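You operate a simulated robot arm through the tools that you are given. There is no shell and no other tool. Be economical: measure what you need, move in short steps, check, and stop when the job is done.

Carry out the task below with a simulated two-armed robot. There is one attempt and no reset: what you move stays moved.

Task
Change the grey pad on the teal flat splint for the blue one.
Fine: hold the splint while you peel; lay the old pad aside on the mat, press the new one down with the block and put the block back. Set down upright: pressing block.
Where things are to end (x, y in the base frame): grey foam pad within 50 mm of [590, 70].

The check looks at the end state, three seconds after you hand in, the way a careful person would. Anything else that was tipped, shoved, dropped, spilled or broken makes it a failure.

Robot
Two 7-joint arms with two-finger parallel grippers on one trunk, on a base that drives. Base frame: it is fixed to the floor where the robot stands at the start and does not move with it; the origin is under the middle of the robot, x ahead of it, y to its left, z up; the surface under the hand at the start is at about z = 860. Units: mm, degrees, N and s.
The left shoulder is at the start at [30, 119, 1035], the right one opposite. With the tool pointing down near the work surface each hand reaches from about 280 to 680 mm from the robot's upright axis, wherever it stands, measured 20 degrees to its own side. Places, roughly: blue foam pad (9x5x4 cm) [400, 0, 900]; blue work mat [500, 200, 900]; face of the teal flat splint [500, 200, 900]; grey foam pad (9x5x4 cm) [500, 200, 900]; pressing block (6x6x7 cm) [600, 0, 900]; teal flat splint (18x9x4 cm) [500, 300, 900]. Payload 3.43 kg a hand.
The TCP of each hand is the grasp point between the finger pads, 30 mm short of the fingertips. In the tool frame z runs along the fingers and y along their closing line. The gripper opens to 94 mm. The fingers are 28 mm wide and 10 mm thick; the gripper's body (50 by 96 mm) begins 55 mm behind the TCP.
Orientation is that of the tool frame in the base frame, as a unit quaternion [x, y, z, w]. With the fingers straight down and closing along the base's y, the tool's x points along the base's -x, its y along +y and its z along -z.

Tools
- The arms move only by the tool step_arm. It takes "left_steps", "right_steps" or both (then of equal length, played together; a hand with none holds still); each is a list of rows, each a list of 7 numbers: the turn, a rotation vector about the base's x, y, z in degrees, then the shift along the base's x, y, z in mm, then the gripper command, from -1 (shut) to 1 (fully open), values between in proportion. In form: [[rx, ry, rz, tx, ty, tz, hand], ...]. A call has 1 to 12 rows; each row is the pose to reach, as a shift and turn from the pose commanded when the call began. A row lasts 0.2 s, in which the tool goes at most 50 mm and 8.6 degrees; a call with a longer step from one row to the next is refused whole, and so is a gripper value outside its range. A pose out of reach is approached as far as the arm can. The call stops where the force on the tool passes 40 N (or 10 N more than at its start, if that is more) or the arm is blocked; 0.2 s more then pass. Each finger travels about 72 mm/s and halts on what it meets, pressing with about 23 N; the grip force reading is that of the motor and also rises with nothing between the fingers. The clock runs only during rows and for 0.2 s after the last one: add rows that repeat a pose to give the fingers time. It gives the time, the measured TCP pose, the force on the tool (base axes), the opening and the grip force at its end, in the units of the frame above (readings bear some noise), with the torque about the TCP (base axes, N m) and any sound that the robot's microphone picked up.
- Cameras (640 x 400 px; columns grow to the right, rows downward): "scene" is now at [40.5, 13.8, 1734]; the picture's right is [0.18, -0.98, 0.00], its down [-0.81, -0.15, -0.56] and it looks along [0.55, 0.10, -0.83] (base axes); focal length 281 px, centre (320, 200). "left" rides on the left gripper at [76, -14, -103] in its tool frame; the picture's right is [0.18, 0.98, 0.00], its down [-0.75, 0.14, -0.64] and it looks along [-0.63, 0.12, 0.77] (tool axes); focal length 243 px, centre (320, 200). "right" rides on the right gripper at [76, 14, -103] in its tool frame; the picture's right is [-0.18, 0.98, 0.00], its down [-0.75, -0.14, -0.64] and it looks along [-0.63, -0.12, 0.77] (tool axes); focal length 243 px, centre (320, 200). There is no depth. A picture from a camera that has moved, and an enlarged one, comes with that camera's place and axes in the base frame and with its lens.
- get_image(camera): a new picture of that camera. It takes no simulated time.
- slide_trunk(by): slides the trunk up (or, below 0, down) by that many mm; the arms and the scene camera ride with it, the base frame stays. It gives what a move gives, with no picture.
- roll_base(legs): drives the robot by 1 to 6 legs, each [ahead, turn to the left] in mm and degrees, along the robot's own axes; the way and the turn of a leg run together, so that a leg with both is an arc; at most 1500 mm and 180 degrees a leg. The arms and the cameras ride along, it lands a little off, and it stops where it bumps. It gives what a move gives.
- turn_head(pan, tilt): turns the head with the scene camera to pan (to the left, within 143 degrees either way) and tilt (down, from -29 to 69), counted from straight ahead of the robot. It gives what a move gives.
- zoom(camera, box): a new picture of the part [left, top, right, bottom] of that camera's present view, enlarged. It takes no simulated time.
- sign_off(): hands the job in; it is judged then, once.

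Go step by step. Nothing tells you exact positions but the pictures and the camera data: compare them with the known pose of the tool, close in by small moves and look again before you grip or let go. The budget is 120 turns and 88 pictures, counting those below and the enlarged ones. Unless the task says otherwise, let go and move clear before handing in, and close with one line.

The tools are called as a command line: name --argument value ..., lists and objects as JSON in quotes. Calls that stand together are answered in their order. step_arm: Moves the arms, as the interface text tells. Its arguments: {"type":"object","properties":{"left_steps":{"type":"array","items":{"type":"array","items":{"type":"number"}}},"right_steps":{"type":"array","items":{"type":"array","items":{"type":"number"}}}},"required":[]} The other tools are called the same way: slide_trunk (by) slides the trunk up or down; roll_base (legs) drives the base; turn_head (pan, tilt) turns the head that bears the scene camera; get_image (camera) takes a picture; zoom (camera, box) takes an enlarged picture of a part of a camera's view; sign_off () hands the job in.

At the start:

```text
time: 0.0
left_tool_pos: [454.1, 314.1, 1195.5]
left_tcp_rot: [0.0, 1.0, -0.001, 0.0]
left_force: [0.4, 0.4, 0.1]
left_ft_torque: [0.0, -0.02, -0.01]
left_finger_gap: 93.9
left_finger_force: 0.1
right_tool_pos: [358.7, -57.0, 1191.8]
right_tcp_rot: [0.0, 1.0, 0.0, 0.0]
right_force: [-0.2, -0.5, 0.0]
right_ft_torque: [-0.02, 0.0, 0.02]
right_finger_gap: 93.9
right_finger_force: 0.0
trunk travel left (down, up): [-300.0, 110.0]
robot x, y, heading: [-1.0, -1.2, -0.1]
head pan, tilt: [10.3, 55.8]
```

scene: 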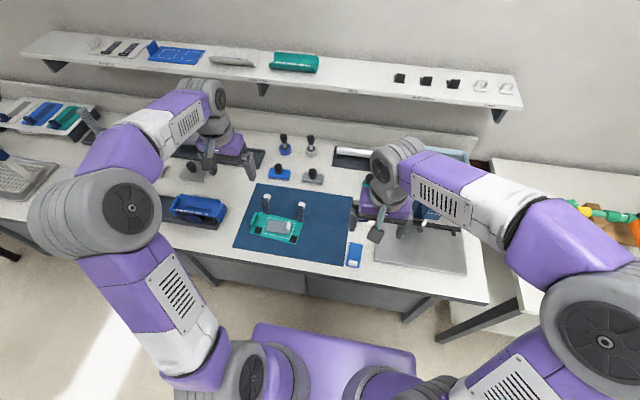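
right: 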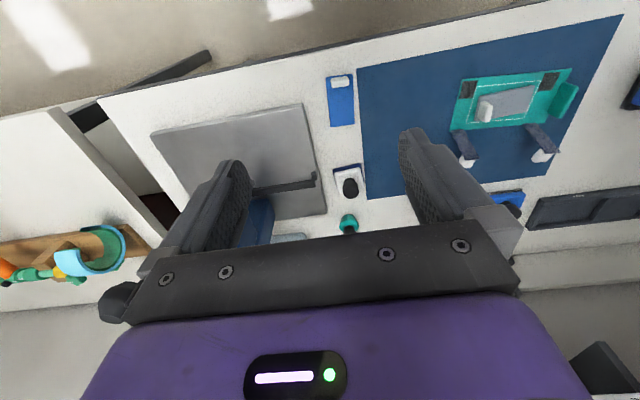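
left: 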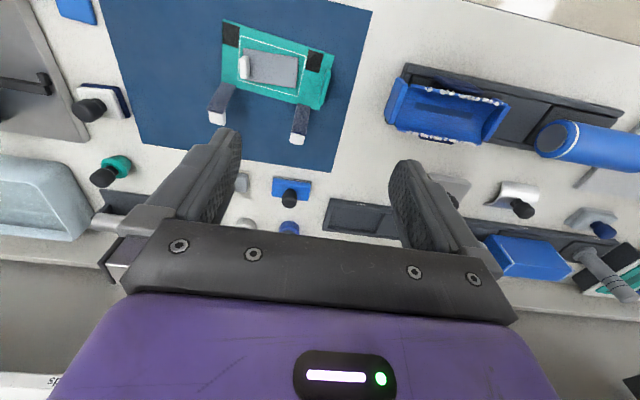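

I see the teal splint with the grey pad on the blue mat, a blue pad at the mat's right front corner, and several blocks with knobs behind. I'll zoom in for detail before I move.

zoom --camera "scene" --box '[220, 120, 380, 280]'

zoom --camera "left" --box '[40, 0, 380, 240]'

zoom --camera "right" --box '[300, 40, 620, 240]'

```text
2.50 times, centred on (300, 200) of scene
camera zoom: at [40.5, 13.8, 1734.0], right [0.18, -0.98, 0.0], down [-0.81, -0.15, -0.56], along [0.55, 0.1, -0.83], focal length 701 px, centre (370, 200)
```

zoom: 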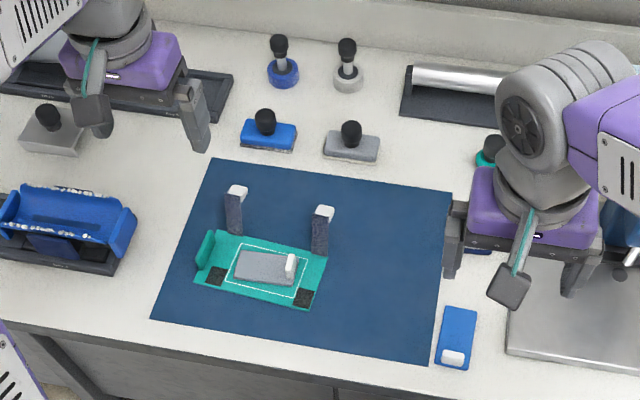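

```text
1.67 times, centred on (210, 120) of left
camera zoom: at [377.3, 300.2, 1297.6], right [-0.18, 0.98, 0.0], down [0.75, 0.14, 0.64], along [0.63, 0.12, -0.77], focal length 404 px, centre (503, 333)
```

zoom: 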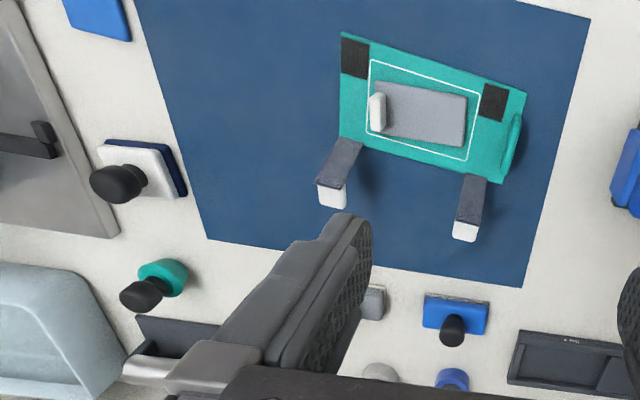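

```text
2.00 times, centred on (460, 140) of right
camera zoom: at [283.5, -42.5, 1292.6], right [0.18, 0.98, 0.0], down [0.75, -0.14, 0.64], along [0.63, -0.12, -0.77], focal length 485 px, centre (40, 320)
```

zoom: 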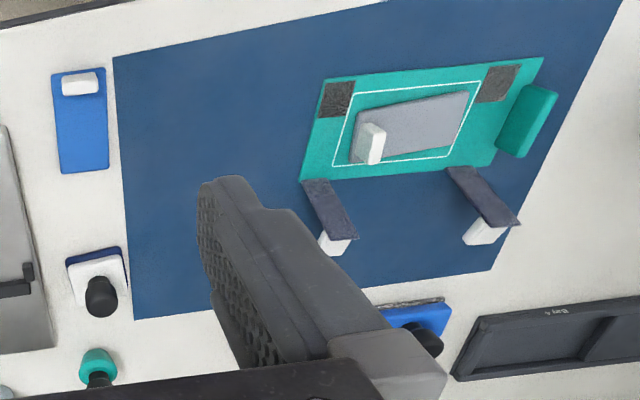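

The pressing block looks like the white one with a black knob near [566, -15], and the splint is near [470, 240] with the pad's tab at about y=200. I'll lower both hands for a closer look.

step_arm --left_steps '[[0, 0, 0, -30, -20, -30, 1], [0, 0, 0, -60, -40, -60, 1], [0, 0, 0, -90, -60, -95, 1], [0, 0, 0, -124, -84, -125, 1], [0, 0, 0, -124, -84, -125, 1]]' --right_steps '[[0, 0, 0, 0, 0, -30, 1], [0, 0, 0, 0, 0, -60, 1], [0, 0, 0, 0, 0, -90, 1], [0, 0, 0, 0, 0, -120, 1], [0, 0, 0, 0, 0, -120, 1]]'

get_image --camera "left"

get_image --camera "right"

```text
refused: row 3 steps farther than a row can; nothing moved
```

```text
81 pictures are left
camera left: at [377.3, 300.2, 1297.6], right [-0.18, 0.98, 0.0], down [0.75, 0.14, 0.64], along [0.63, 0.12, -0.77], focal length 243 px, centre (320, 200)
```

left: 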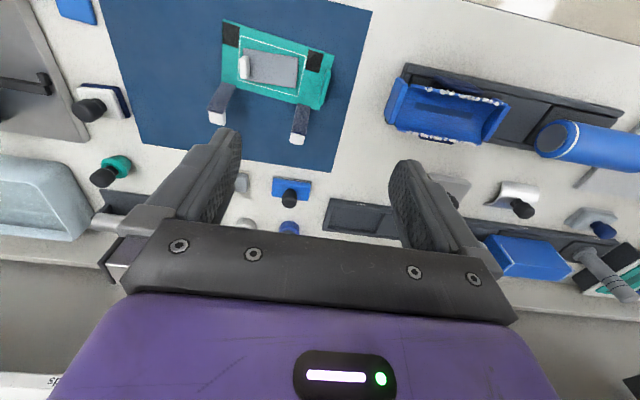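

```text
80 pictures are left
camera right: at [283.5, -42.5, 1292.6], right [0.18, 0.98, 0.0], down [0.75, -0.14, 0.64], along [0.63, -0.12, -0.77], focal length 243 px, centre (320, 200)
```

right: 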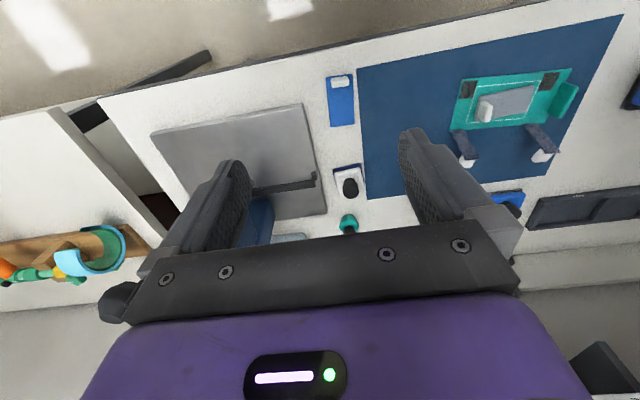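

The step was too long and was refused, so nothing moved. I'll repeat it with shorter rows.

step_arm --left_steps '[[0, 0, 0, -25, -17, -25, 1], [0, 0, 0, -50, -34, -50, 1], [0, 0, 0, -75, -51, -75, 1], [0, 0, 0, -100, -68, -100, 1], [0, 0, 0, -124, -84, -125, 1], [0, 0, 0, -124, -84, -125, 1]]' --right_steps '[[0, 0, 0, 0, 0, -25, 1], [0, 0, 0, 0, 0, -50, 1], [0, 0, 0, 0, 0, -75, 1], [0, 0, 0, 0, 0, -100, 1], [0, 0, 0, 0, 0, -120, 1], [0, 0, 0, 0, 0, -120, 1]]'

```text
time: 1.4
left_tool_pos: [330.1, 231.5, 1069.2]
left_tcp_rot: [0.001, 1.0, 0.0, 0.001]
left_force: [-0.3, 0.1, 0.3]
left_ft_torque: [0.02, 0.01, -0.04]
left_finger_gap: 93.8
left_finger_force: 0.2
right_tool_pos: [356.7, -56.3, 1071.5]
right_tcp_rot: [-0.001, 1.0, 0.0, 0.0]
right_force: [0.6, 0.4, 0.4]
right_ft_torque: [0.02, 0.01, -0.01]
right_finger_gap: 93.9
right_finger_force: 0.1
trunk travel left (down, up): [-300.0, 110.0]
robot x, y, heading: [1.0, 5.2, 0.2]
head pan, tilt: [10.3, 55.8]
```

Both hands are lower now. I'll take pictures from them.

get_image --camera "left"

get_image --camera "right"

```text
79 pictures are left
camera left: at [253.3, 216.2, 1171.8], right [-0.18, 0.98, 0.0], down [0.75, 0.14, 0.64], along [0.63, 0.12, -0.77], focal length 243 px, centre (320, 200)
```

left: 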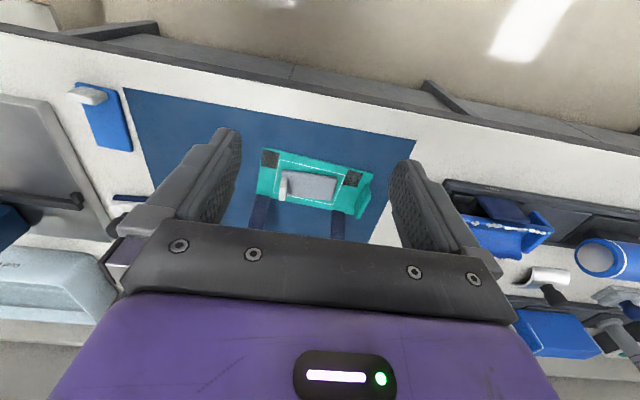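

```text
78 pictures are left
camera right: at [282.1, -42.1, 1172.9], right [0.18, 0.98, 0.0], down [0.75, -0.14, 0.64], along [0.63, -0.12, -0.77], focal length 243 px, centre (320, 200)
```

right: 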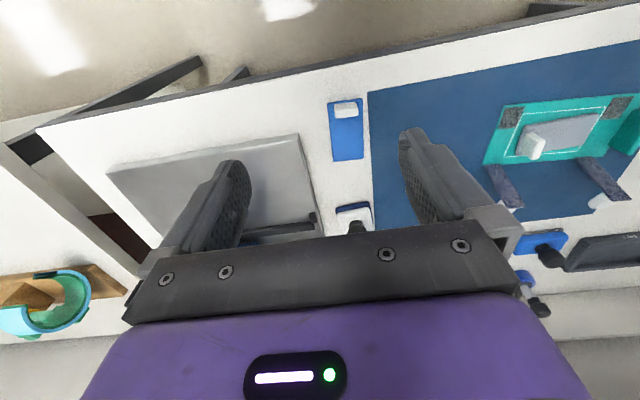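

I'll zoom in on the splint and the blue pad.

zoom --camera "left" --box '[220, 120, 400, 240]'

zoom --camera "right" --box '[310, 70, 640, 270]'

```text
3.33 times, centred on (310, 180) of left
camera zoom: at [253.3, 216.2, 1171.8], right [-0.18, 0.98, 0.0], down [0.75, 0.14, 0.64], along [0.63, 0.12, -0.77], focal length 809 px, centre (353, 267)
```

zoom: 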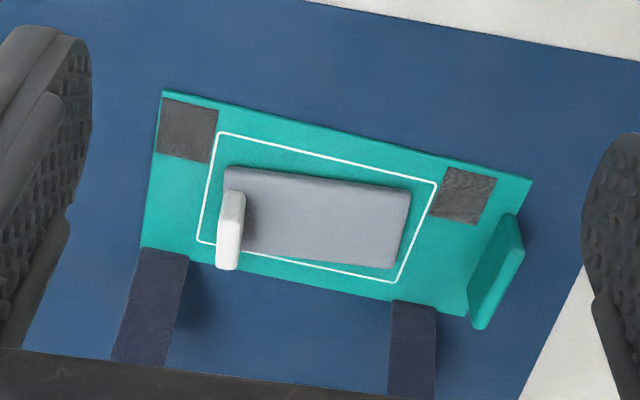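

```text
1.94 times, centred on (475, 170) of right
camera zoom: at [282.1, -42.1, 1172.9], right [0.18, 0.98, 0.0], down [0.75, -0.14, 0.64], along [0.63, -0.12, -0.77], focal length 470 px, centre (19, 258)
```

zoom: 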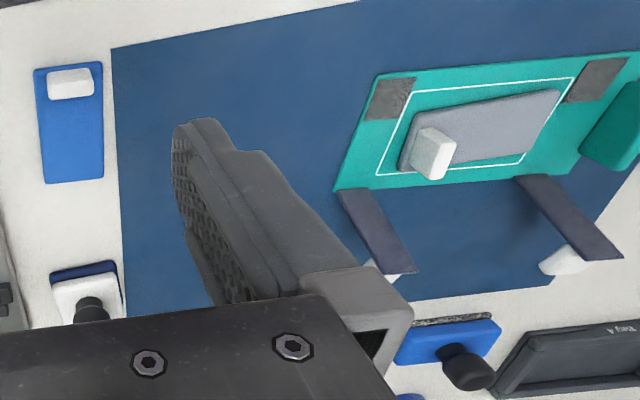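

Estimated positions: splint centre near (470, 240), turned about -5°. The tab is at about (476, 204, 885) and the end lip near (480, 322). I'll bring the left hand above the lip for a closer view.

step_arm --left_steps '[[0, 0, -1, 28, 20, -10, 1], [0, 0, -2, 56, 40, -25, 1], [0, 0, -3, 84, 62, -45, 1], [0, 0, -4, 112, 84, -60, 1], [0, 0, -5, 142, 104, -75, 1], [0, 0, -5, 142, 104, -75, 1]]'

get_image --camera "left"

```text
time: 2.8
left_tool_pos: [472.9, 331.7, 995.6]
left_tcp_rot: [0.043, 0.999, 0.0, 0.0]
left_force: [-0.7, 1.5, 0.1]
left_ft_torque: [-0.01, -0.02, 0.02]
left_finger_gap: 94.0
left_finger_force: 0.1
right_tool_pos: [357.1, -57.9, 1071.5]
right_tcp_rot: [0.0, 1.0, 0.0, 0.001]
right_force: [0.5, 0.3, 0.0]
right_ft_torque: [0.02, -0.03, 0.02]
right_finger_gap: 93.7
right_finger_force: 0.1
trunk travel left (down, up): [-300.0, 110.0]
robot x, y, heading: [0.8, -2.0, -0.0]
head pan, tilt: [10.3, 55.8]
```

```text
75 pictures are left
camera left: at [394.6, 324.1, 1097.5], right [-0.1, 1.0, 0.0], down [0.76, 0.07, 0.64], along [0.64, 0.06, -0.77], focal length 243 px, centre (320, 200)
```

left: 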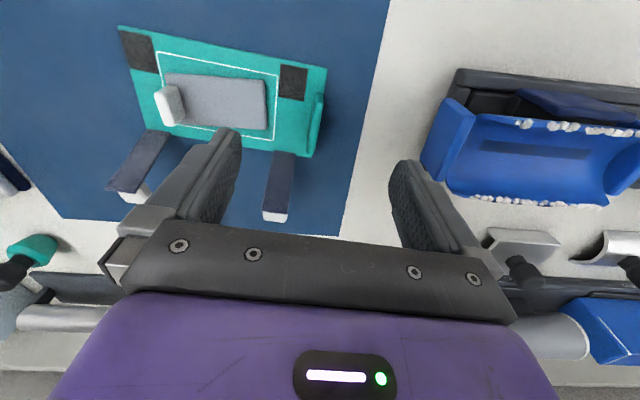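

zoom --camera "left" --box '[100, 10, 360, 170]'

zoom --camera "scene" --box '[240, 180, 320, 260]'

```text
2.46 times, centred on (230, 90) of left
camera zoom: at [394.6, 324.1, 1097.5], right [-0.1, 1.0, 0.0], down [0.76, 0.07, 0.64], along [0.64, 0.06, -0.77], focal length 597 px, centre (542, 471)
```

zoom: 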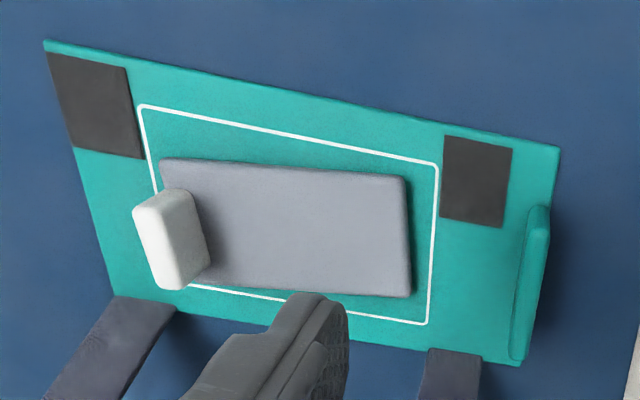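

```text
5.00 times, centred on (280, 220) of scene
camera zoom: at [39.4, 13.4, 1734.0], right [0.18, -0.98, 0.0], down [-0.81, -0.15, -0.56], along [0.55, 0.1, -0.83], focal length 1403 px, centre (520, 100)
```

zoom: 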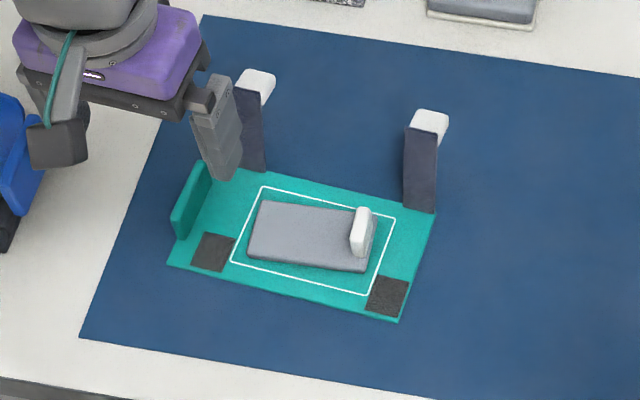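

The lip is an upright plate at about (481, 327) with its top near z=893. I'll lower the left hand over it with the gripper partly open and check before gripping.

step_arm --left_steps '[[0, 0, 0, 4, -3, -20, 0.1], [0, 0, 0, 8, -5, -45, 0.1], [0, 0, 0, 8, -5, -65, 0.1], [0, 0, 0, 8, -5, -65, 0.1]]'

zoom --camera "left" --box '[160, 60, 480, 260]'

zoom --camera "scene" --box '[240, 180, 320, 260]'

```text
time: 3.8
left_tool_pos: [479.9, 328.9, 929.6]
left_tcp_rot: [0.043, 0.999, 0.0, -0.001]
left_force: [0.6, -0.4, 0.0]
left_ft_torque: [0.01, -0.03, 0.01]
left_finger_gap: 51.7
left_finger_force: 0.1
right_tool_pos: [356.9, -55.9, 1071.6]
right_tcp_rot: [0.001, 1.0, -0.001, 0.0]
right_force: [-0.2, -1.0, 0.0]
right_ft_torque: [0.0, 0.02, 0.04]
right_finger_gap: 93.7
right_finger_force: 0.0
trunk travel left (down, up): [-300.0, 110.0]
robot x, y, heading: [0.3, 2.0, 0.1]
head pan, tilt: [10.3, 55.8]
```

```text
2.00 times, centred on (320, 160) of left
camera zoom: at [402.1, 320.5, 1031.2], right [-0.1, 1.0, 0.0], down [0.76, 0.07, 0.64], along [0.64, 0.06, -0.77], focal length 485 px, centre (320, 280)
```

zoom: 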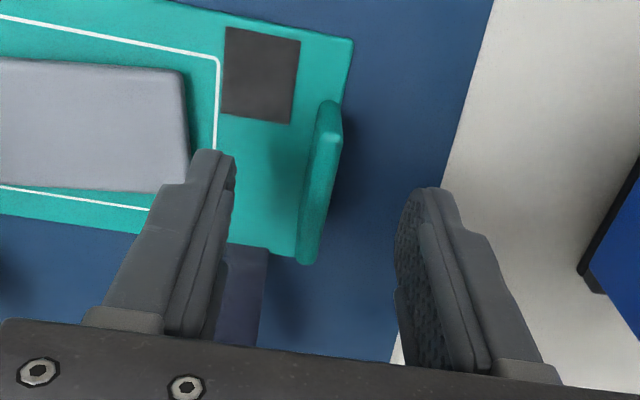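

```text
5.00 times, centred on (280, 220) of scene
camera zoom: at [40.2, 13.7, 1734.0], right [0.18, -0.98, 0.0], down [-0.81, -0.15, -0.56], along [0.55, 0.1, -0.83], focal length 1403 px, centre (520, 100)
```

zoom: 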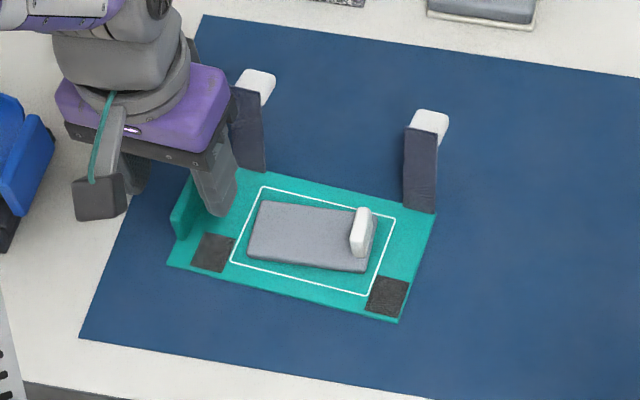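

The lip sits centrally between the fingers. I'll descend to z≈906 and close.

step_arm --left_steps '[[0, 0, 0, 0, 0, -12, 0.1], [0, 0, 0, 0, 0, -23, 0.1], [0, 0, 0, 0, 0, -23, -0.3], [0, 0, 0, 0, 0, -23, -0.7], [0, 0, 0, 0, 0, -23, -1], [0, 0, 0, 0, 0, -23, -1]]'

zoom --camera "left" --box '[160, 60, 480, 260]'

```text
time: 5.2
left_tool_pos: [478.1, 329.4, 905.8]
left_tcp_rot: [0.044, 0.999, 0.001, 0.0]
left_force: [0.3, 0.6, -0.3]
left_ft_torque: [-0.01, 0.03, -0.01]
left_finger_gap: 7.6
left_finger_force: 23.2
right_tool_pos: [357.9, -57.6, 1071.3]
right_tcp_rot: [0.0, 1.0, 0.0, 0.0]
right_force: [0.1, 0.2, -0.2]
right_ft_torque: [-0.02, 0.01, -0.01]
right_finger_gap: 94.2
right_finger_force: 0.1
trunk travel left (down, up): [-300.0, 110.0]
robot x, y, heading: [-2.4, 0.2, -0.1]
head pan, tilt: [10.3, 55.8]
```

```text
2.00 times, centred on (320, 160) of left
camera zoom: at [401.8, 321.5, 1008.6], right [-0.1, 1.0, 0.0], down [0.76, 0.07, 0.64], along [0.64, 0.06, -0.77], focal length 485 px, centre (320, 280)
```

zoom: 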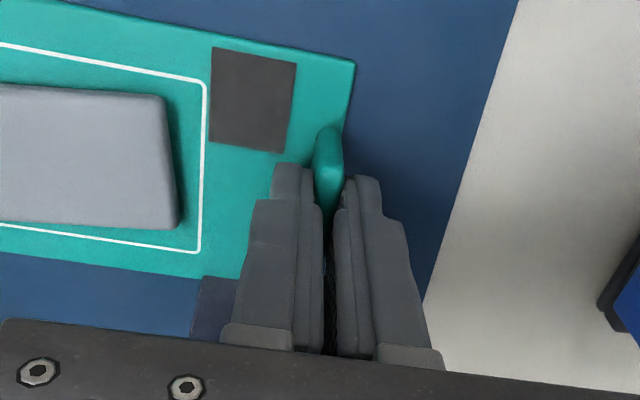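

The lip is gripped (7.6 mm). Next I'll bring the right hand over the tab, staying high.

step_arm --right_steps '[[0, 0, 0, 13, 28, -5, 0.5], [0, 0, 0, 26, 57, -10, 0], [0, 0, 0, 39, 86, -20, 0], [0, 0, 0, 52, 115, -30, 0], [0, 0, 0, 65, 144, -40, -0.1], [0, 0, 0, 78, 173, -50, -0.1], [0, 0, 0, 91, 202, -65, -0.1], [0, 0, 0, 104, 231, -80, -0.1], [0, 0, 0, 117, 260, -100, -0.1], [0, 0, 0, 117, 260, -110, -0.1], [0, 0, 0, 117, 260, -110, -0.1]]'

get_image --camera "right"

zoom --camera "scene" --box '[220, 160, 340, 260]'

```text
time: 7.6
left_tool_pos: [480.6, 330.7, 906.6]
left_tcp_rot: [0.043, 0.999, 0.0, -0.001]
left_force: [1.0, -0.6, 0.7]
left_ft_torque: [0.02, 0.06, 0.03]
left_finger_gap: 7.1
left_finger_force: 23.0
right_tool_pos: [476.3, 203.9, 960.4]
right_tcp_rot: [0.0, 1.0, 0.0, 0.0]
right_force: [-0.3, 0.4, -1.4]
right_ft_torque: [0.04, 0.01, -0.01]
right_finger_gap: 42.2
right_finger_force: 0.1
trunk travel left (down, up): [-300.0, 110.0]
robot x, y, heading: [-0.7, -0.9, 0.2]
head pan, tilt: [10.3, 55.8]
```

```text
69 pictures are left
camera right: at [401.7, 217.9, 1061.5], right [0.18, 0.98, 0.0], down [0.75, -0.14, 0.64], along [0.63, -0.12, -0.77], focal length 243 px, centre (320, 200)
```

right: 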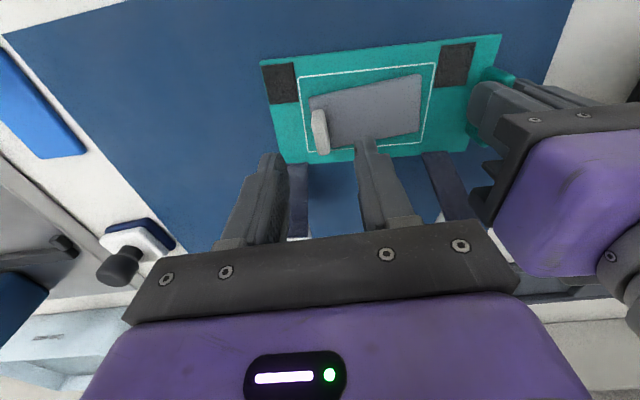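

```text
4.00 times, centred on (280, 210) of scene
camera zoom: at [40.4, 13.9, 1734.0], right [0.18, -0.98, 0.0], down [-0.81, -0.15, -0.56], along [0.55, 0.1, -0.83], focal length 1122 px, centre (480, 160)
```

zoom: 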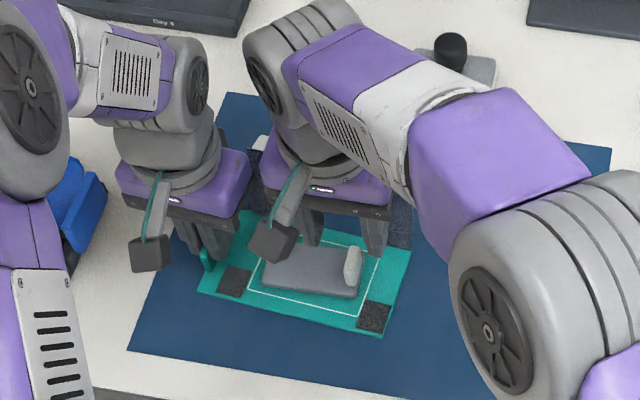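

The tab is centred between the right fingers at about (478, 203). I'll go down to z≈925 and look again.

step_arm --right_steps '[[0, 0, 0, 0, 0, -12, -0.1], [0, 0, 0, 0, 0, -24, -0.1], [0, 0, 0, 1, -1, -35, -0.1], [0, 0, 0, 1, -1, -35, -0.1]]'

zoom --camera "right" --box '[200, 60, 440, 210]'

zoom --camera "left" --box '[0, 50, 320, 250]'

```text
time: 8.6
left_tool_pos: [479.1, 328.5, 906.6]
left_tcp_rot: [0.043, 0.999, -0.001, 0.0]
left_force: [-0.3, -0.7, 0.6]
left_ft_torque: [-0.01, 0.04, 0.02]
left_finger_gap: 7.2
left_finger_force: 22.4
right_tool_pos: [476.7, 202.2, 926.4]
right_tcp_rot: [0.0, 1.0, 0.0, 0.0]
right_force: [-0.2, -0.2, -0.2]
right_ft_torque: [0.02, -0.02, -0.02]
right_finger_gap: 42.4
right_finger_force: 0.2
trunk travel left (down, up): [-300.0, 110.0]
robot x, y, heading: [2.1, -1.0, 0.0]
head pan, tilt: [10.3, 55.8]
```

```text
2.67 times, centred on (320, 135) of right
camera zoom: at [401.7, 216.2, 1027.5], right [0.18, 0.98, 0.0], down [0.75, -0.14, 0.64], along [0.63, -0.12, -0.77], focal length 647 px, centre (320, 373)
```

zoom: 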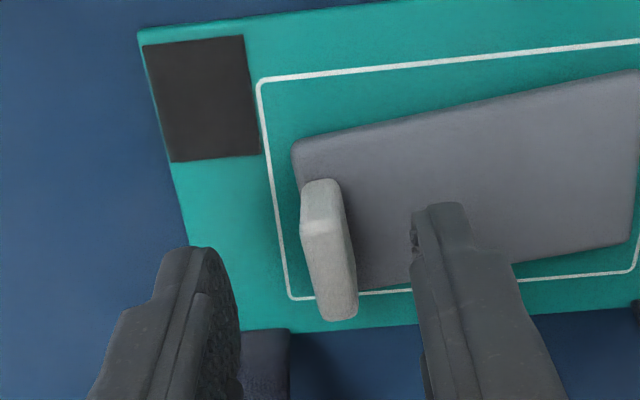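

```text
2.00 times, centred on (160, 150) of left
camera zoom: at [401.7, 321.5, 1008.6], right [-0.1, 1.0, 0.0], down [0.76, 0.07, 0.64], along [0.64, 0.06, -0.77], focal length 485 px, centre (640, 300)
```

zoom: 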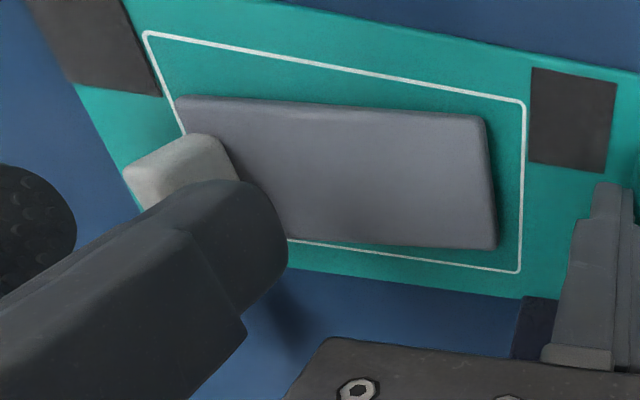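

The tab's top is near z=903, centred at about (473, 205). I'll descend a little more and grip.

step_arm --right_steps '[[0, 0, 0, -2, 2, -5, -0.1], [0, 0, 0, -2, 2, -8, -0.1], [0, 0, 0, -2, 2, -8, -0.4], [0, 0, 0, -2, 2, -8, -0.7], [0, 0, 0, -2, 2, -8, -1], [0, 0, 0, -2, 2, -8, -1]]'

zoom --camera "right" --box '[200, 60, 440, 210]'

```text
time: 10.0
left_tool_pos: [479.5, 329.6, 907.4]
left_tcp_rot: [0.043, 0.999, 0.0, 0.0]
left_force: [1.2, 1.0, -1.0]
left_ft_torque: [0.03, 0.05, 0.04]
left_finger_gap: 7.1
left_finger_force: 22.9
right_tool_pos: [475.1, 204.4, 917.9]
right_tcp_rot: [0.0, 1.0, 0.001, 0.0]
right_force: [-1.0, -1.6, 0.0]
right_ft_torque: [-0.05, 0.09, 0.05]
right_finger_gap: 8.4
right_finger_force: 22.9
trunk travel left (down, up): [-300.0, 110.0]
robot x, y, heading: [-3.0, 1.3, 0.1]
head pan, tilt: [10.3, 55.8]
```

```text
2.67 times, centred on (320, 135) of right
camera zoom: at [399.3, 218.7, 1019.2], right [0.18, 0.98, 0.0], down [0.75, -0.14, 0.64], along [0.63, -0.12, -0.77], focal length 647 px, centre (320, 373)
```

zoom: 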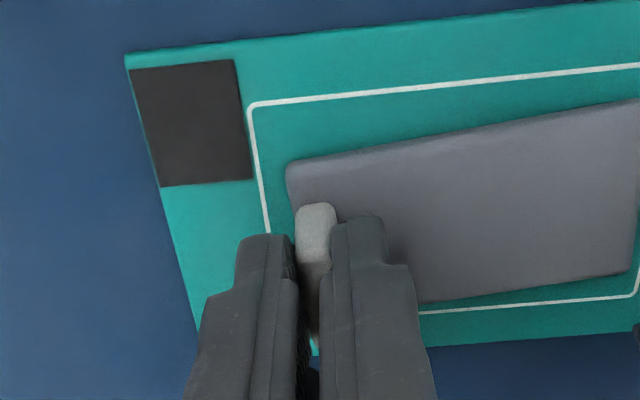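

The tab is gripped (8.4 mm). Now I'll lift slowly to peel while the left hand holds the splint.

step_arm --right_steps '[[0, 0, 0, 0, 0, 3, -1], [0, 0, 0, 0, 0, 6, -1], [0, 0, 0, 0, 0, 10, -1], [0, 0, 0, 0, 0, 15, -1], [0, 0, 0, 0, 0, 22, -1], [0, 0, 0, 0, 0, 30, -1], [0, 0, 0, 0, 0, 30, -1]]'

get_image --camera "right"

get_image --camera "left"

```text
time: 11.6
left_tool_pos: [479.2, 329.5, 905.5]
left_tcp_rot: [0.044, 0.999, 0.0, 0.001]
left_force: [-0.9, 0.5, -0.9]
left_ft_torque: [0.05, 0.01, 0.0]
left_finger_gap: 7.3
left_finger_force: 22.7
right_tool_pos: [473.7, 204.3, 948.2]
right_tcp_rot: [0.0, 1.0, 0.001, 0.0]
right_force: [-0.3, -0.5, 0.6]
right_ft_torque: [0.01, -0.02, -0.02]
right_finger_gap: 8.7
right_finger_force: 22.7
trunk travel left (down, up): [-300.0, 110.0]
robot x, y, heading: [0.6, -1.9, 0.2]
head pan, tilt: [10.3, 55.8]
```

```text
64 pictures are left
camera right: at [398.5, 219.1, 1050.5], right [0.18, 0.98, 0.0], down [0.75, -0.14, 0.64], along [0.63, -0.12, -0.77], focal length 243 px, centre (320, 200)
```

right: 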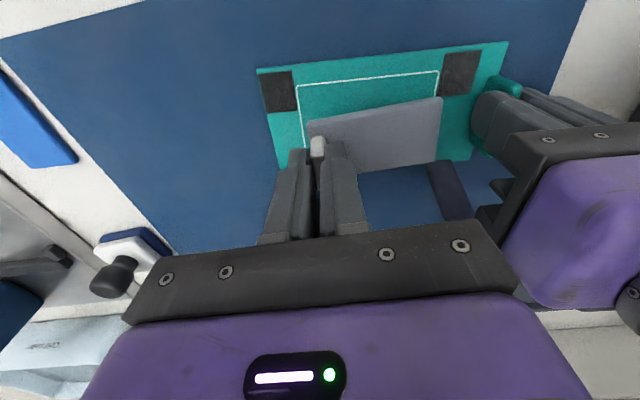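

```text
63 pictures are left
camera left: at [401.7, 321.6, 1008.3], right [-0.1, 1.0, 0.0], down [0.76, 0.07, 0.64], along [0.64, 0.06, -0.77], focal length 243 px, centre (320, 200)
```

left: 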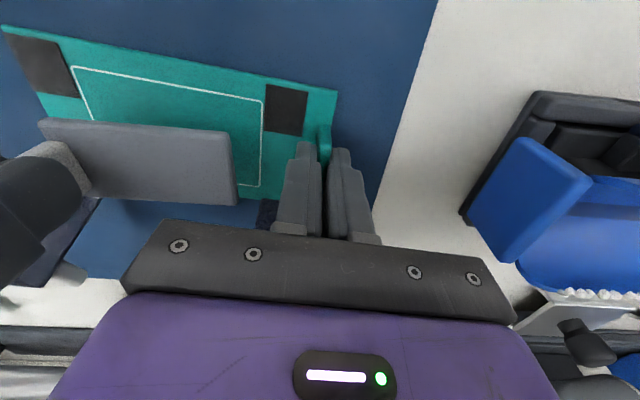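

The grey pad came off cleanly, and its centre is about (-5, +35) from the right TCP. I'll carry it up and over to hover above (602, 87).

step_arm --right_steps '[[0, 0, 0, 0, 0, 25, -1], [0, 0, 0, 0, 0, 50, -1], [0, 0, 0, 19, -22, 55, -1], [0, 0, 0, 38, -44, 55, -1], [0, 0, 0, 57, -66, 55, -1], [0, 0, 0, 76, -88, 55, -1], [0, 0, 0, 95, -110, 50, -1], [0, 0, 0, 114, -132, 40, -1], [0, 0, 0, 133, -152, 30, -1], [0, 0, 0, 133, -152, 15, -1], [0, 0, 0, 133, -152, 15, -1]]'

get_image --camera "right"

get_image --camera "scene"

```text
time: 14.0
left_tool_pos: [478.1, 329.1, 905.8]
left_tcp_rot: [0.044, 0.999, 0.0, -0.001]
left_force: [-0.1, -0.6, -1.2]
left_ft_torque: [0.02, 0.01, 0.0]
left_finger_gap: 7.1
left_finger_force: 23.4
right_tool_pos: [608.9, 53.1, 960.2]
right_tcp_rot: [-0.001, 1.0, -0.001, 0.0]
right_force: [-0.5, 0.2, -0.8]
right_ft_torque: [0.02, -0.02, 0.0]
right_finger_gap: 8.7
right_finger_force: 22.5
trunk travel left (down, up): [-300.0, 110.0]
robot x, y, heading: [-3.3, 0.7, -0.0]
head pan, tilt: [10.3, 55.8]
```

```text
62 pictures are left
camera right: at [532.6, 67.3, 1063.1], right [0.18, 0.98, 0.0], down [0.75, -0.14, 0.64], along [0.63, -0.12, -0.77], focal length 243 px, centre (320, 200)
```

right: 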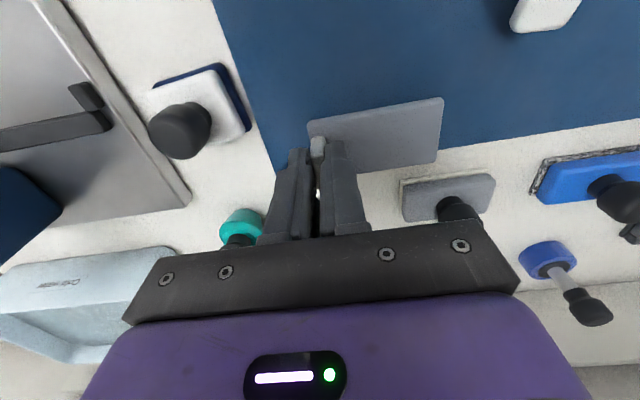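

```text
61 pictures are left
camera scene: at [40.6, 13.7, 1734.0], right [0.18, -0.98, 0.0], down [-0.81, -0.15, -0.56], along [0.55, 0.1, -0.83], focal length 281 px, centre (320, 200)
```

scene: 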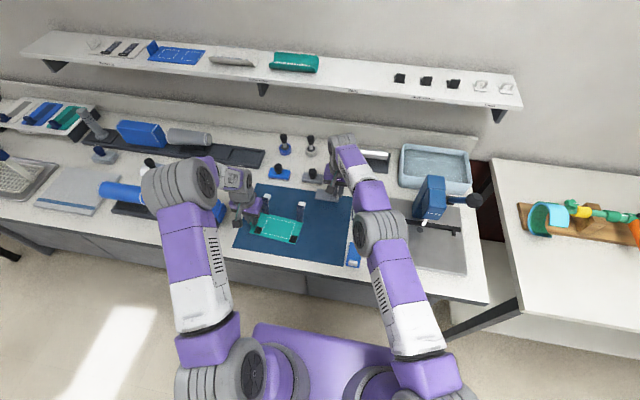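

The pad hovers over the mat, clear of its far edge (x≈655) and of the block. I'll lower it gently.

step_arm --right_steps '[[0, 0, 0, 0, 0, -15, -1], [0, 0, 0, 0, 0, -30, -1], [0, 0, 0, 0, 0, -40, -1], [0, 0, 0, 0, 0, -46, -1], [0, 0, 0, 0, 0, -48, -1], [0, 0, 0, 0, 0, -48, -1]]'

zoom --camera "right" --box '[120, 20, 480, 245]'

```text
time: 15.4
left_tool_pos: [479.4, 328.8, 905.6]
left_tcp_rot: [0.044, 0.999, 0.0, 0.0]
left_force: [0.3, -0.1, -1.1]
left_ft_torque: [0.06, 0.06, -0.01]
left_finger_gap: 7.5
left_finger_force: 23.0
right_tool_pos: [607.9, 53.4, 914.9]
right_tcp_rot: [0.0, 1.0, -0.001, 0.0]
right_force: [0.0, 0.5, 0.2]
right_ft_torque: [-0.03, 0.01, -0.03]
right_finger_gap: 8.5
right_finger_force: 23.2
trunk travel left (down, up): [-300.0, 110.0]
robot x, y, heading: [4.9, -0.5, 0.2]
head pan, tilt: [10.3, 55.8]
```

```text
1.78 times, centred on (300, 132) of right
camera zoom: at [532.5, 66.7, 1017.1], right [0.18, 0.98, 0.0], down [0.75, -0.14, 0.64], along [0.63, -0.12, -0.77], focal length 431 px, centre (356, 320)
```

zoom: 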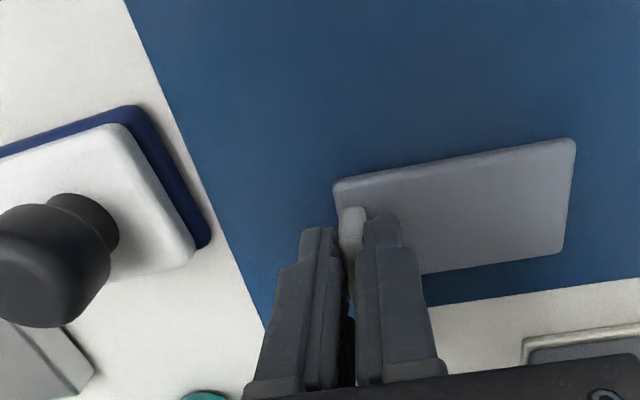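

There's no contact yet. I'll continue in small steps.

step_arm --right_steps '[[0, 0, 0, 0, 0, -2, -1], [0, 0, 0, 0, 0, -4, -1], [0, 0, 0, 0, 0, -5, -1], [0, 0, 0, 0, 0, -5, -1]]'

```text
time: 16.4
left_tool_pos: [478.5, 329.5, 906.7]
left_tcp_rot: [0.044, 0.999, 0.0, 0.0]
left_force: [1.2, 0.4, -0.8]
left_ft_torque: [0.06, 0.03, 0.0]
left_finger_gap: 7.3
left_finger_force: 22.9
right_tool_pos: [606.8, 54.0, 911.2]
right_tcp_rot: [0.0, 1.0, 0.001, 0.002]
right_force: [-0.6, -1.6, 12.0]
right_ft_torque: [-0.03, 0.03, 0.04]
right_finger_gap: 8.3
right_finger_force: 23.0
trunk travel left (down, up): [-300.0, 110.0]
robot x, y, heading: [-3.3, 0.8, 0.2]
head pan, tilt: [10.3, 55.8]
```

It's in contact at z≈911. I'll ease off, open a little and rise.

step_arm --right_steps '[[0, 0, 0, 0, 0, 1, -0.9], [0, 0, 0, 0, 0, 1, -0.6], [0, 0, 0, 0, 0, 1, -0.45], [0, 0, 0, 0, 0, 1, -0.45], [0, 0, 0, 0, 0, 20, -0.45], [0, 0, 0, 0, 0, 50, -0.45], [0, 0, 0, 0, 0, 85, -0.45], [0, 0, 0, -30, -20, 100, 0], [0, 0, 0, -60, -30, 115, 0], [0, 0, 0, -100, -40, 115, 0], [0, 0, 0, -140, -48, 115, 0.3], [0, 0, 0, -140, -48, 115, 0.3]]'

get_image --camera "right"

zoom --camera "scene" --box '[230, 130, 390, 290]'

```text
time: 19.0
left_tool_pos: [479.9, 329.5, 907.3]
left_tcp_rot: [0.044, 0.999, 0.0, 0.0]
left_force: [-0.2, 0.0, -1.6]
left_ft_torque: [0.08, 0.04, 0.0]
left_finger_gap: 7.2
left_finger_force: 23.4
right_tool_pos: [466.0, 5.6, 1025.8]
right_tcp_rot: [-0.001, 1.0, 0.0, 0.0]
right_force: [0.5, 0.6, 0.5]
right_ft_torque: [0.05, 0.03, 0.01]
right_finger_gap: 61.1
right_finger_force: 0.1
trunk travel left (down, up): [-300.0, 110.0]
robot x, y, heading: [-0.1, 1.9, 0.0]
head pan, tilt: [10.3, 55.8]
```

```text
59 pictures are left
camera right: at [391.0, 20.3, 1127.7], right [0.18, 0.98, 0.0], down [0.75, -0.14, 0.64], along [0.63, -0.12, -0.77], focal length 243 px, centre (320, 200)
```

right: 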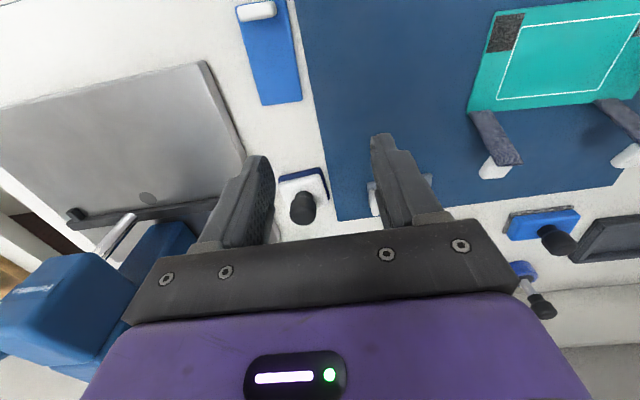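

```text
2.50 times, centred on (310, 210) of scene
camera zoom: at [41.3, 14.0, 1733.9], right [0.18, -0.98, 0.0], down [-0.81, -0.15, -0.56], along [0.55, 0.1, -0.83], focal length 701 px, centre (345, 175)
```

zoom: 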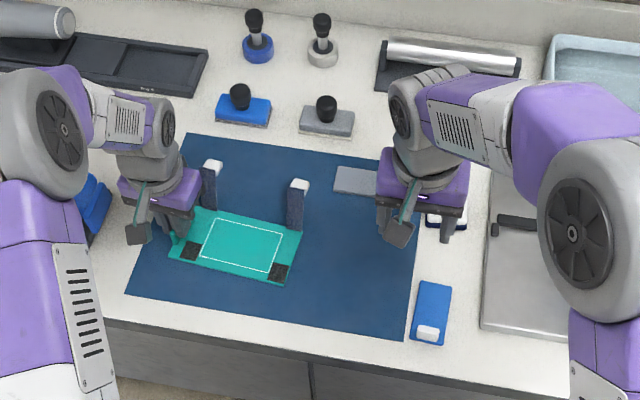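

The grey pad is laid aside. Next is the blue pad, with its tab at about (386, -30) and its long side along x. I'll turn the right gripper -90° above the tab.

step_arm --right_steps '[[0, 0, -8.2, -7, -3, 0, 0.3], [0, 0, -16.4, -14, -6, 0, 0.3], [0, 0, -24.6, -21, -9, 0, 0.3], [0, 0, -32.8, -28, -12, 0, 0.3], [0, 0, -41, -35, -15, 0, 0.3], [0, 0, -49.2, -42, -18, 0, 0.3], [0, 0, -57.4, -50, -21, 0, 0.3], [0, 0, -65.6, -58, -24, -5, 0.3], [0, 0, -73.8, -66, -28, -10, 0.3], [0, 0, -82, -73, -32, -15, 0.3], [0, 0, -90, -80, -36, -20, 0.3], [0, 0, -90, -80, -36, -20, 0.3]]'

get_image --camera "right"

```text
time: 21.6
left_tool_pos: [479.5, 330.2, 906.8]
left_tcp_rot: [0.044, 0.999, 0.001, 0.0]
left_force: [0.8, 0.5, -0.5]
left_ft_torque: [0.05, 0.0, -0.01]
left_finger_gap: 7.2
left_finger_force: 22.7
right_tool_pos: [386.8, -32.2, 1005.0]
right_tcp_rot: [0.708, 0.707, -0.001, 0.001]
right_force: [-0.2, -0.2, 0.1]
right_ft_torque: [0.02, 0.0, -0.01]
right_finger_gap: 61.0
right_finger_force: 0.1
trunk travel left (down, up): [-300.0, 110.0]
robot x, y, heading: [1.2, 0.5, 0.0]
head pan, tilt: [10.3, 55.8]
```

```text
57 pictures are left
camera right: at [402.2, 43.7, 1106.3], right [0.98, -0.19, 0.0], down [-0.14, -0.75, 0.64], along [-0.12, -0.63, -0.77], focal length 243 px, centre (320, 200)
```

right: 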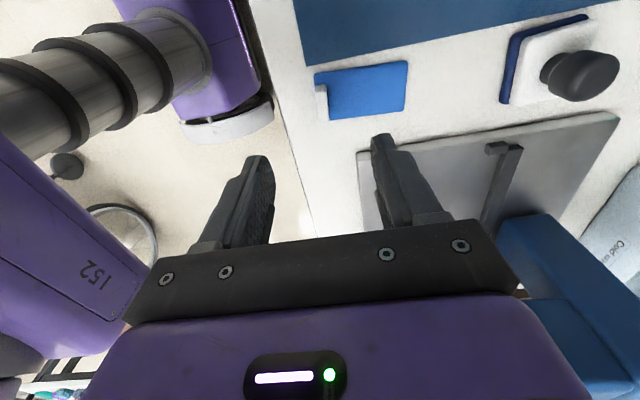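

zoom --camera "right" --box '[270, 40, 430, 140]'

zoom --camera "scene" --box '[320, 220, 400, 280]'

```text
4.00 times, centred on (350, 90) of right
camera zoom: at [402.2, 43.7, 1106.3], right [0.98, -0.19, 0.0], down [-0.14, -0.75, 0.64], along [-0.12, -0.63, -0.77], focal length 970 px, centre (200, 640)
```

zoom: 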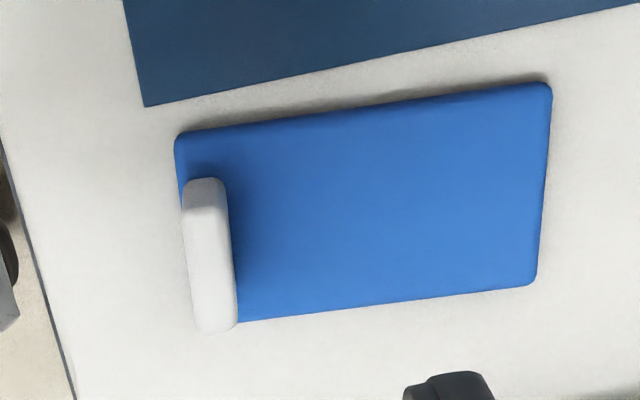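

```text
6.67 times, centred on (360, 250) of scene
camera zoom: at [40.6, 13.9, 1734.0], right [0.18, -0.98, 0.0], down [-0.81, -0.15, -0.56], along [0.55, 0.1, -0.83], focal length 1870 px, centre (53, -133)
```

zoom: 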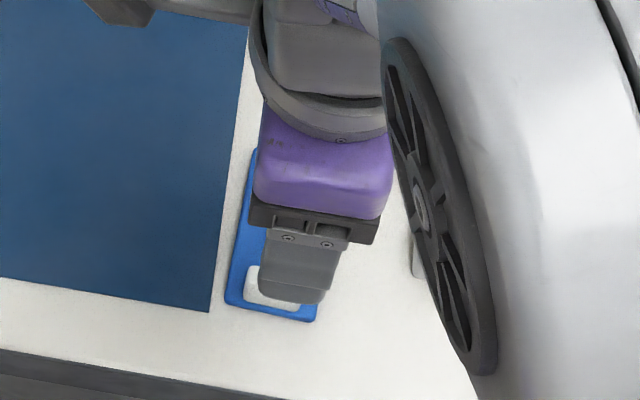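

The blue pad is turned about -3.3° and its tab is near (391, -29). I'll lower the hand above it with the yaw corrected.

step_arm --right_steps '[[0, 0, -1, 1, 1, -20, 0], [0, 0, -2, 2, 2, -40, -0.1], [0, 0, -3.3, 4, 3, -60, -0.1], [0, 0, -3.3, 4, 3, -80, -0.1], [0, 0, -3.3, 4, 3, -80, -0.1]]'

zoom --camera "right" --box '[200, 60, 440, 210]'

```text
time: 22.8
left_tool_pos: [479.8, 330.6, 906.7]
left_tcp_rot: [0.043, 0.999, 0.001, 0.0]
left_force: [-0.2, -0.5, -0.3]
left_ft_torque: [0.04, 0.02, 0.01]
left_finger_gap: 7.4
left_finger_force: 23.4
right_tool_pos: [390.7, -31.4, 925.0]
right_tcp_rot: [0.727, 0.687, 0.0, 0.0]
right_force: [-0.1, 0.2, -0.3]
right_ft_torque: [0.03, 0.02, -0.02]
right_finger_gap: 42.6
right_finger_force: 0.1
trunk travel left (down, up): [-300.0, 110.0]
robot x, y, heading: [0.8, -0.5, -0.1]
head pan, tilt: [10.3, 55.8]
```

```text
2.67 times, centred on (320, 135) of right
camera zoom: at [409.4, 45.0, 1026.6], right [0.97, -0.24, 0.0], down [-0.18, -0.74, 0.64], along [-0.15, -0.62, -0.77], focal length 647 px, centre (320, 373)
```

zoom: 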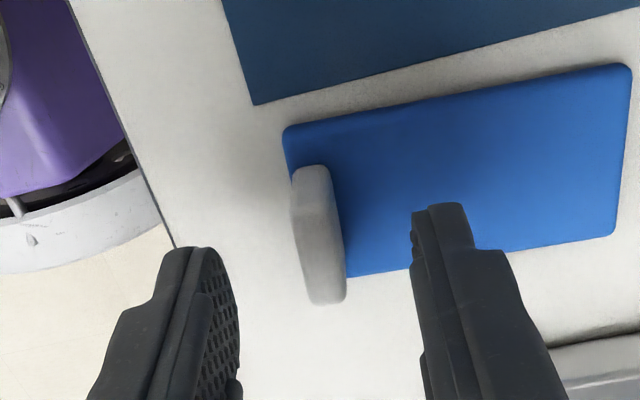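

The tab is centred between the fingers. I'll descend to z≈910 and grip.

step_arm --right_steps '[[0, 0, 0, -1, 1, -8, -0.1], [0, 0, 0, -1, 1, -14, -0.1], [0, 0, 0, -1, 1, -14, -0.4], [0, 0, 0, -1, 1, -14, -0.7], [0, 0, 0, -1, 1, -14, -1], [0, 0, 0, -1, 1, -14, -1]]'

zoom --camera "right" --box '[200, 60, 440, 210]'

```text
time: 24.2
left_tool_pos: [480.6, 328.9, 907.5]
left_tcp_rot: [0.044, 0.999, 0.0, 0.0]
left_force: [0.0, 0.5, -0.2]
left_ft_torque: [0.02, 0.01, 0.0]
left_finger_gap: 7.4
left_finger_force: 23.5
right_tool_pos: [390.3, -27.7, 910.5]
right_tcp_rot: [0.727, 0.687, 0.001, 0.0]
right_force: [-0.5, 0.8, -0.1]
right_ft_torque: [-0.01, -0.02, -0.03]
right_finger_gap: 8.6
right_finger_force: 23.3
trunk travel left (down, up): [-300.0, 110.0]
robot x, y, heading: [-1.0, -0.4, -0.0]
head pan, tilt: [10.3, 55.8]
```

```text
2.67 times, centred on (320, 135) of right
camera zoom: at [409.3, 47.4, 1012.7], right [0.97, -0.24, 0.0], down [-0.18, -0.74, 0.64], along [-0.15, -0.62, -0.77], focal length 647 px, centre (320, 373)
```

zoom: 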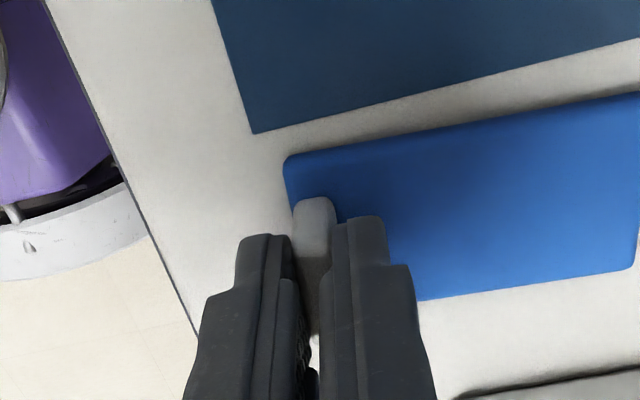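

The tab is gripped. I'll lift, then carry the pad while turning it about +88° so it lines up with the splint.

step_arm --right_steps '[[0, 0, 0, 0, 0, 5, -1], [0, 0, 0, 0, 0, 25, -1], [0, 0, 0, 0, 0, 50, -1], [0, 0, 0, 0, 0, 75, -1], [0, 0, 0, 0, 0, 75, -1]]'

step_arm --right_steps '[[0, 0, 8, 7, 21, 0, -1], [0, 0, 16, 14, 42, 0, -1], [0, 0, 24, 21, 63, 0, -1], [0, 0, 32, 28, 84, 0, -1], [0, 0, 40, 35, 105, 0, -1], [0, 0, 48, 42, 126, 0, -1], [0, 0, 56, 49, 148, 0, -1], [0, 0, 64, 56, 169, 0, -1], [0, 0, 72, 63, 190, 0, -1], [0, 0, 80, 70, 211, 0, -1], [0, 0, 88.3, 77, 232, 0, -1], [0, 0, 88.3, 77, 232, 0, -1]]'

get_image --camera "right"

get_image --camera "left"

```text
time: 25.4
left_tool_pos: [479.6, 329.6, 906.5]
left_tcp_rot: [0.044, 0.999, 0.0, 0.0]
left_force: [-0.1, -0.5, -0.2]
left_ft_torque: [0.04, 0.04, 0.0]
left_finger_gap: 7.1
left_finger_force: 23.7
right_tool_pos: [388.7, -28.5, 986.4]
right_tcp_rot: [0.727, 0.687, 0.0, 0.0]
right_force: [0.1, -0.1, 0.2]
right_ft_torque: [0.02, -0.01, -0.01]
right_finger_gap: 8.4
right_finger_force: 23.6
trunk travel left (down, up): [-300.0, 110.0]
robot x, y, heading: [2.9, -1.1, 0.1]
head pan, tilt: [10.3, 55.8]
```

```text
time: 28.0
left_tool_pos: [478.6, 330.1, 906.4]
left_tcp_rot: [0.043, 0.999, 0.0, 0.0]
left_force: [0.0, 0.4, -1.0]
left_ft_torque: [0.08, -0.02, 0.01]
left_finger_gap: 7.4
left_finger_force: 23.4
right_tool_pos: [466.3, 202.2, 983.8]
right_tcp_rot: [0.043, 0.999, 0.001, 0.0]
right_force: [-1.0, -0.7, -0.9]
right_ft_torque: [0.01, -0.02, -0.04]
right_finger_gap: 8.7
right_finger_force: 23.5
trunk travel left (down, up): [-300.0, 110.0]
robot x, y, heading: [1.9, -0.2, -0.1]
head pan, tilt: [10.3, 55.8]
```

```text
52 pictures are left
camera right: at [392.7, 224.4, 1085.7], right [0.27, 0.96, 0.0], down [0.74, -0.2, 0.64], along [0.62, -0.17, -0.77], focal length 243 px, centre (320, 200)
```

right: 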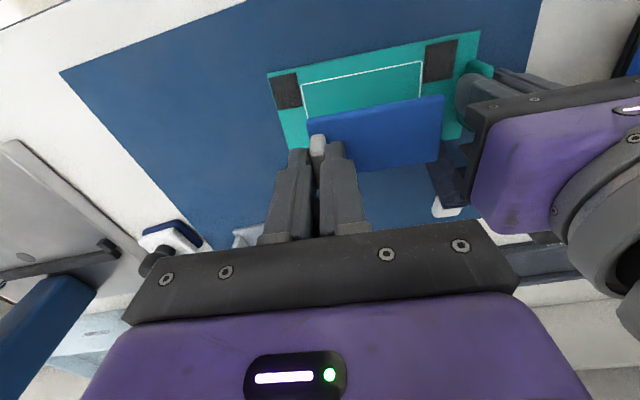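

```text
51 pictures are left
camera left: at [401.7, 321.3, 1008.6], right [-0.1, 1.0, 0.0], down [0.76, 0.07, 0.64], along [0.64, 0.06, -0.77], focal length 243 px, centre (320, 200)
```

left: 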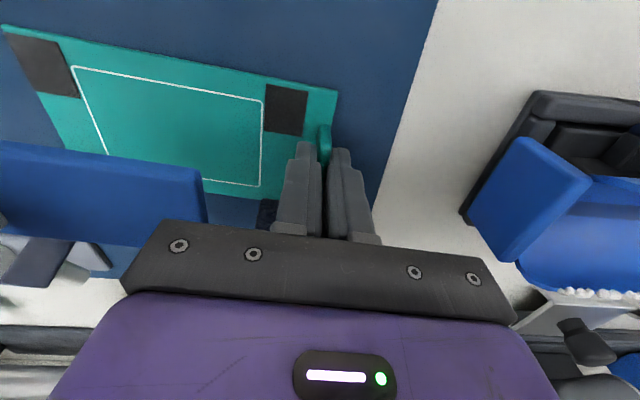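

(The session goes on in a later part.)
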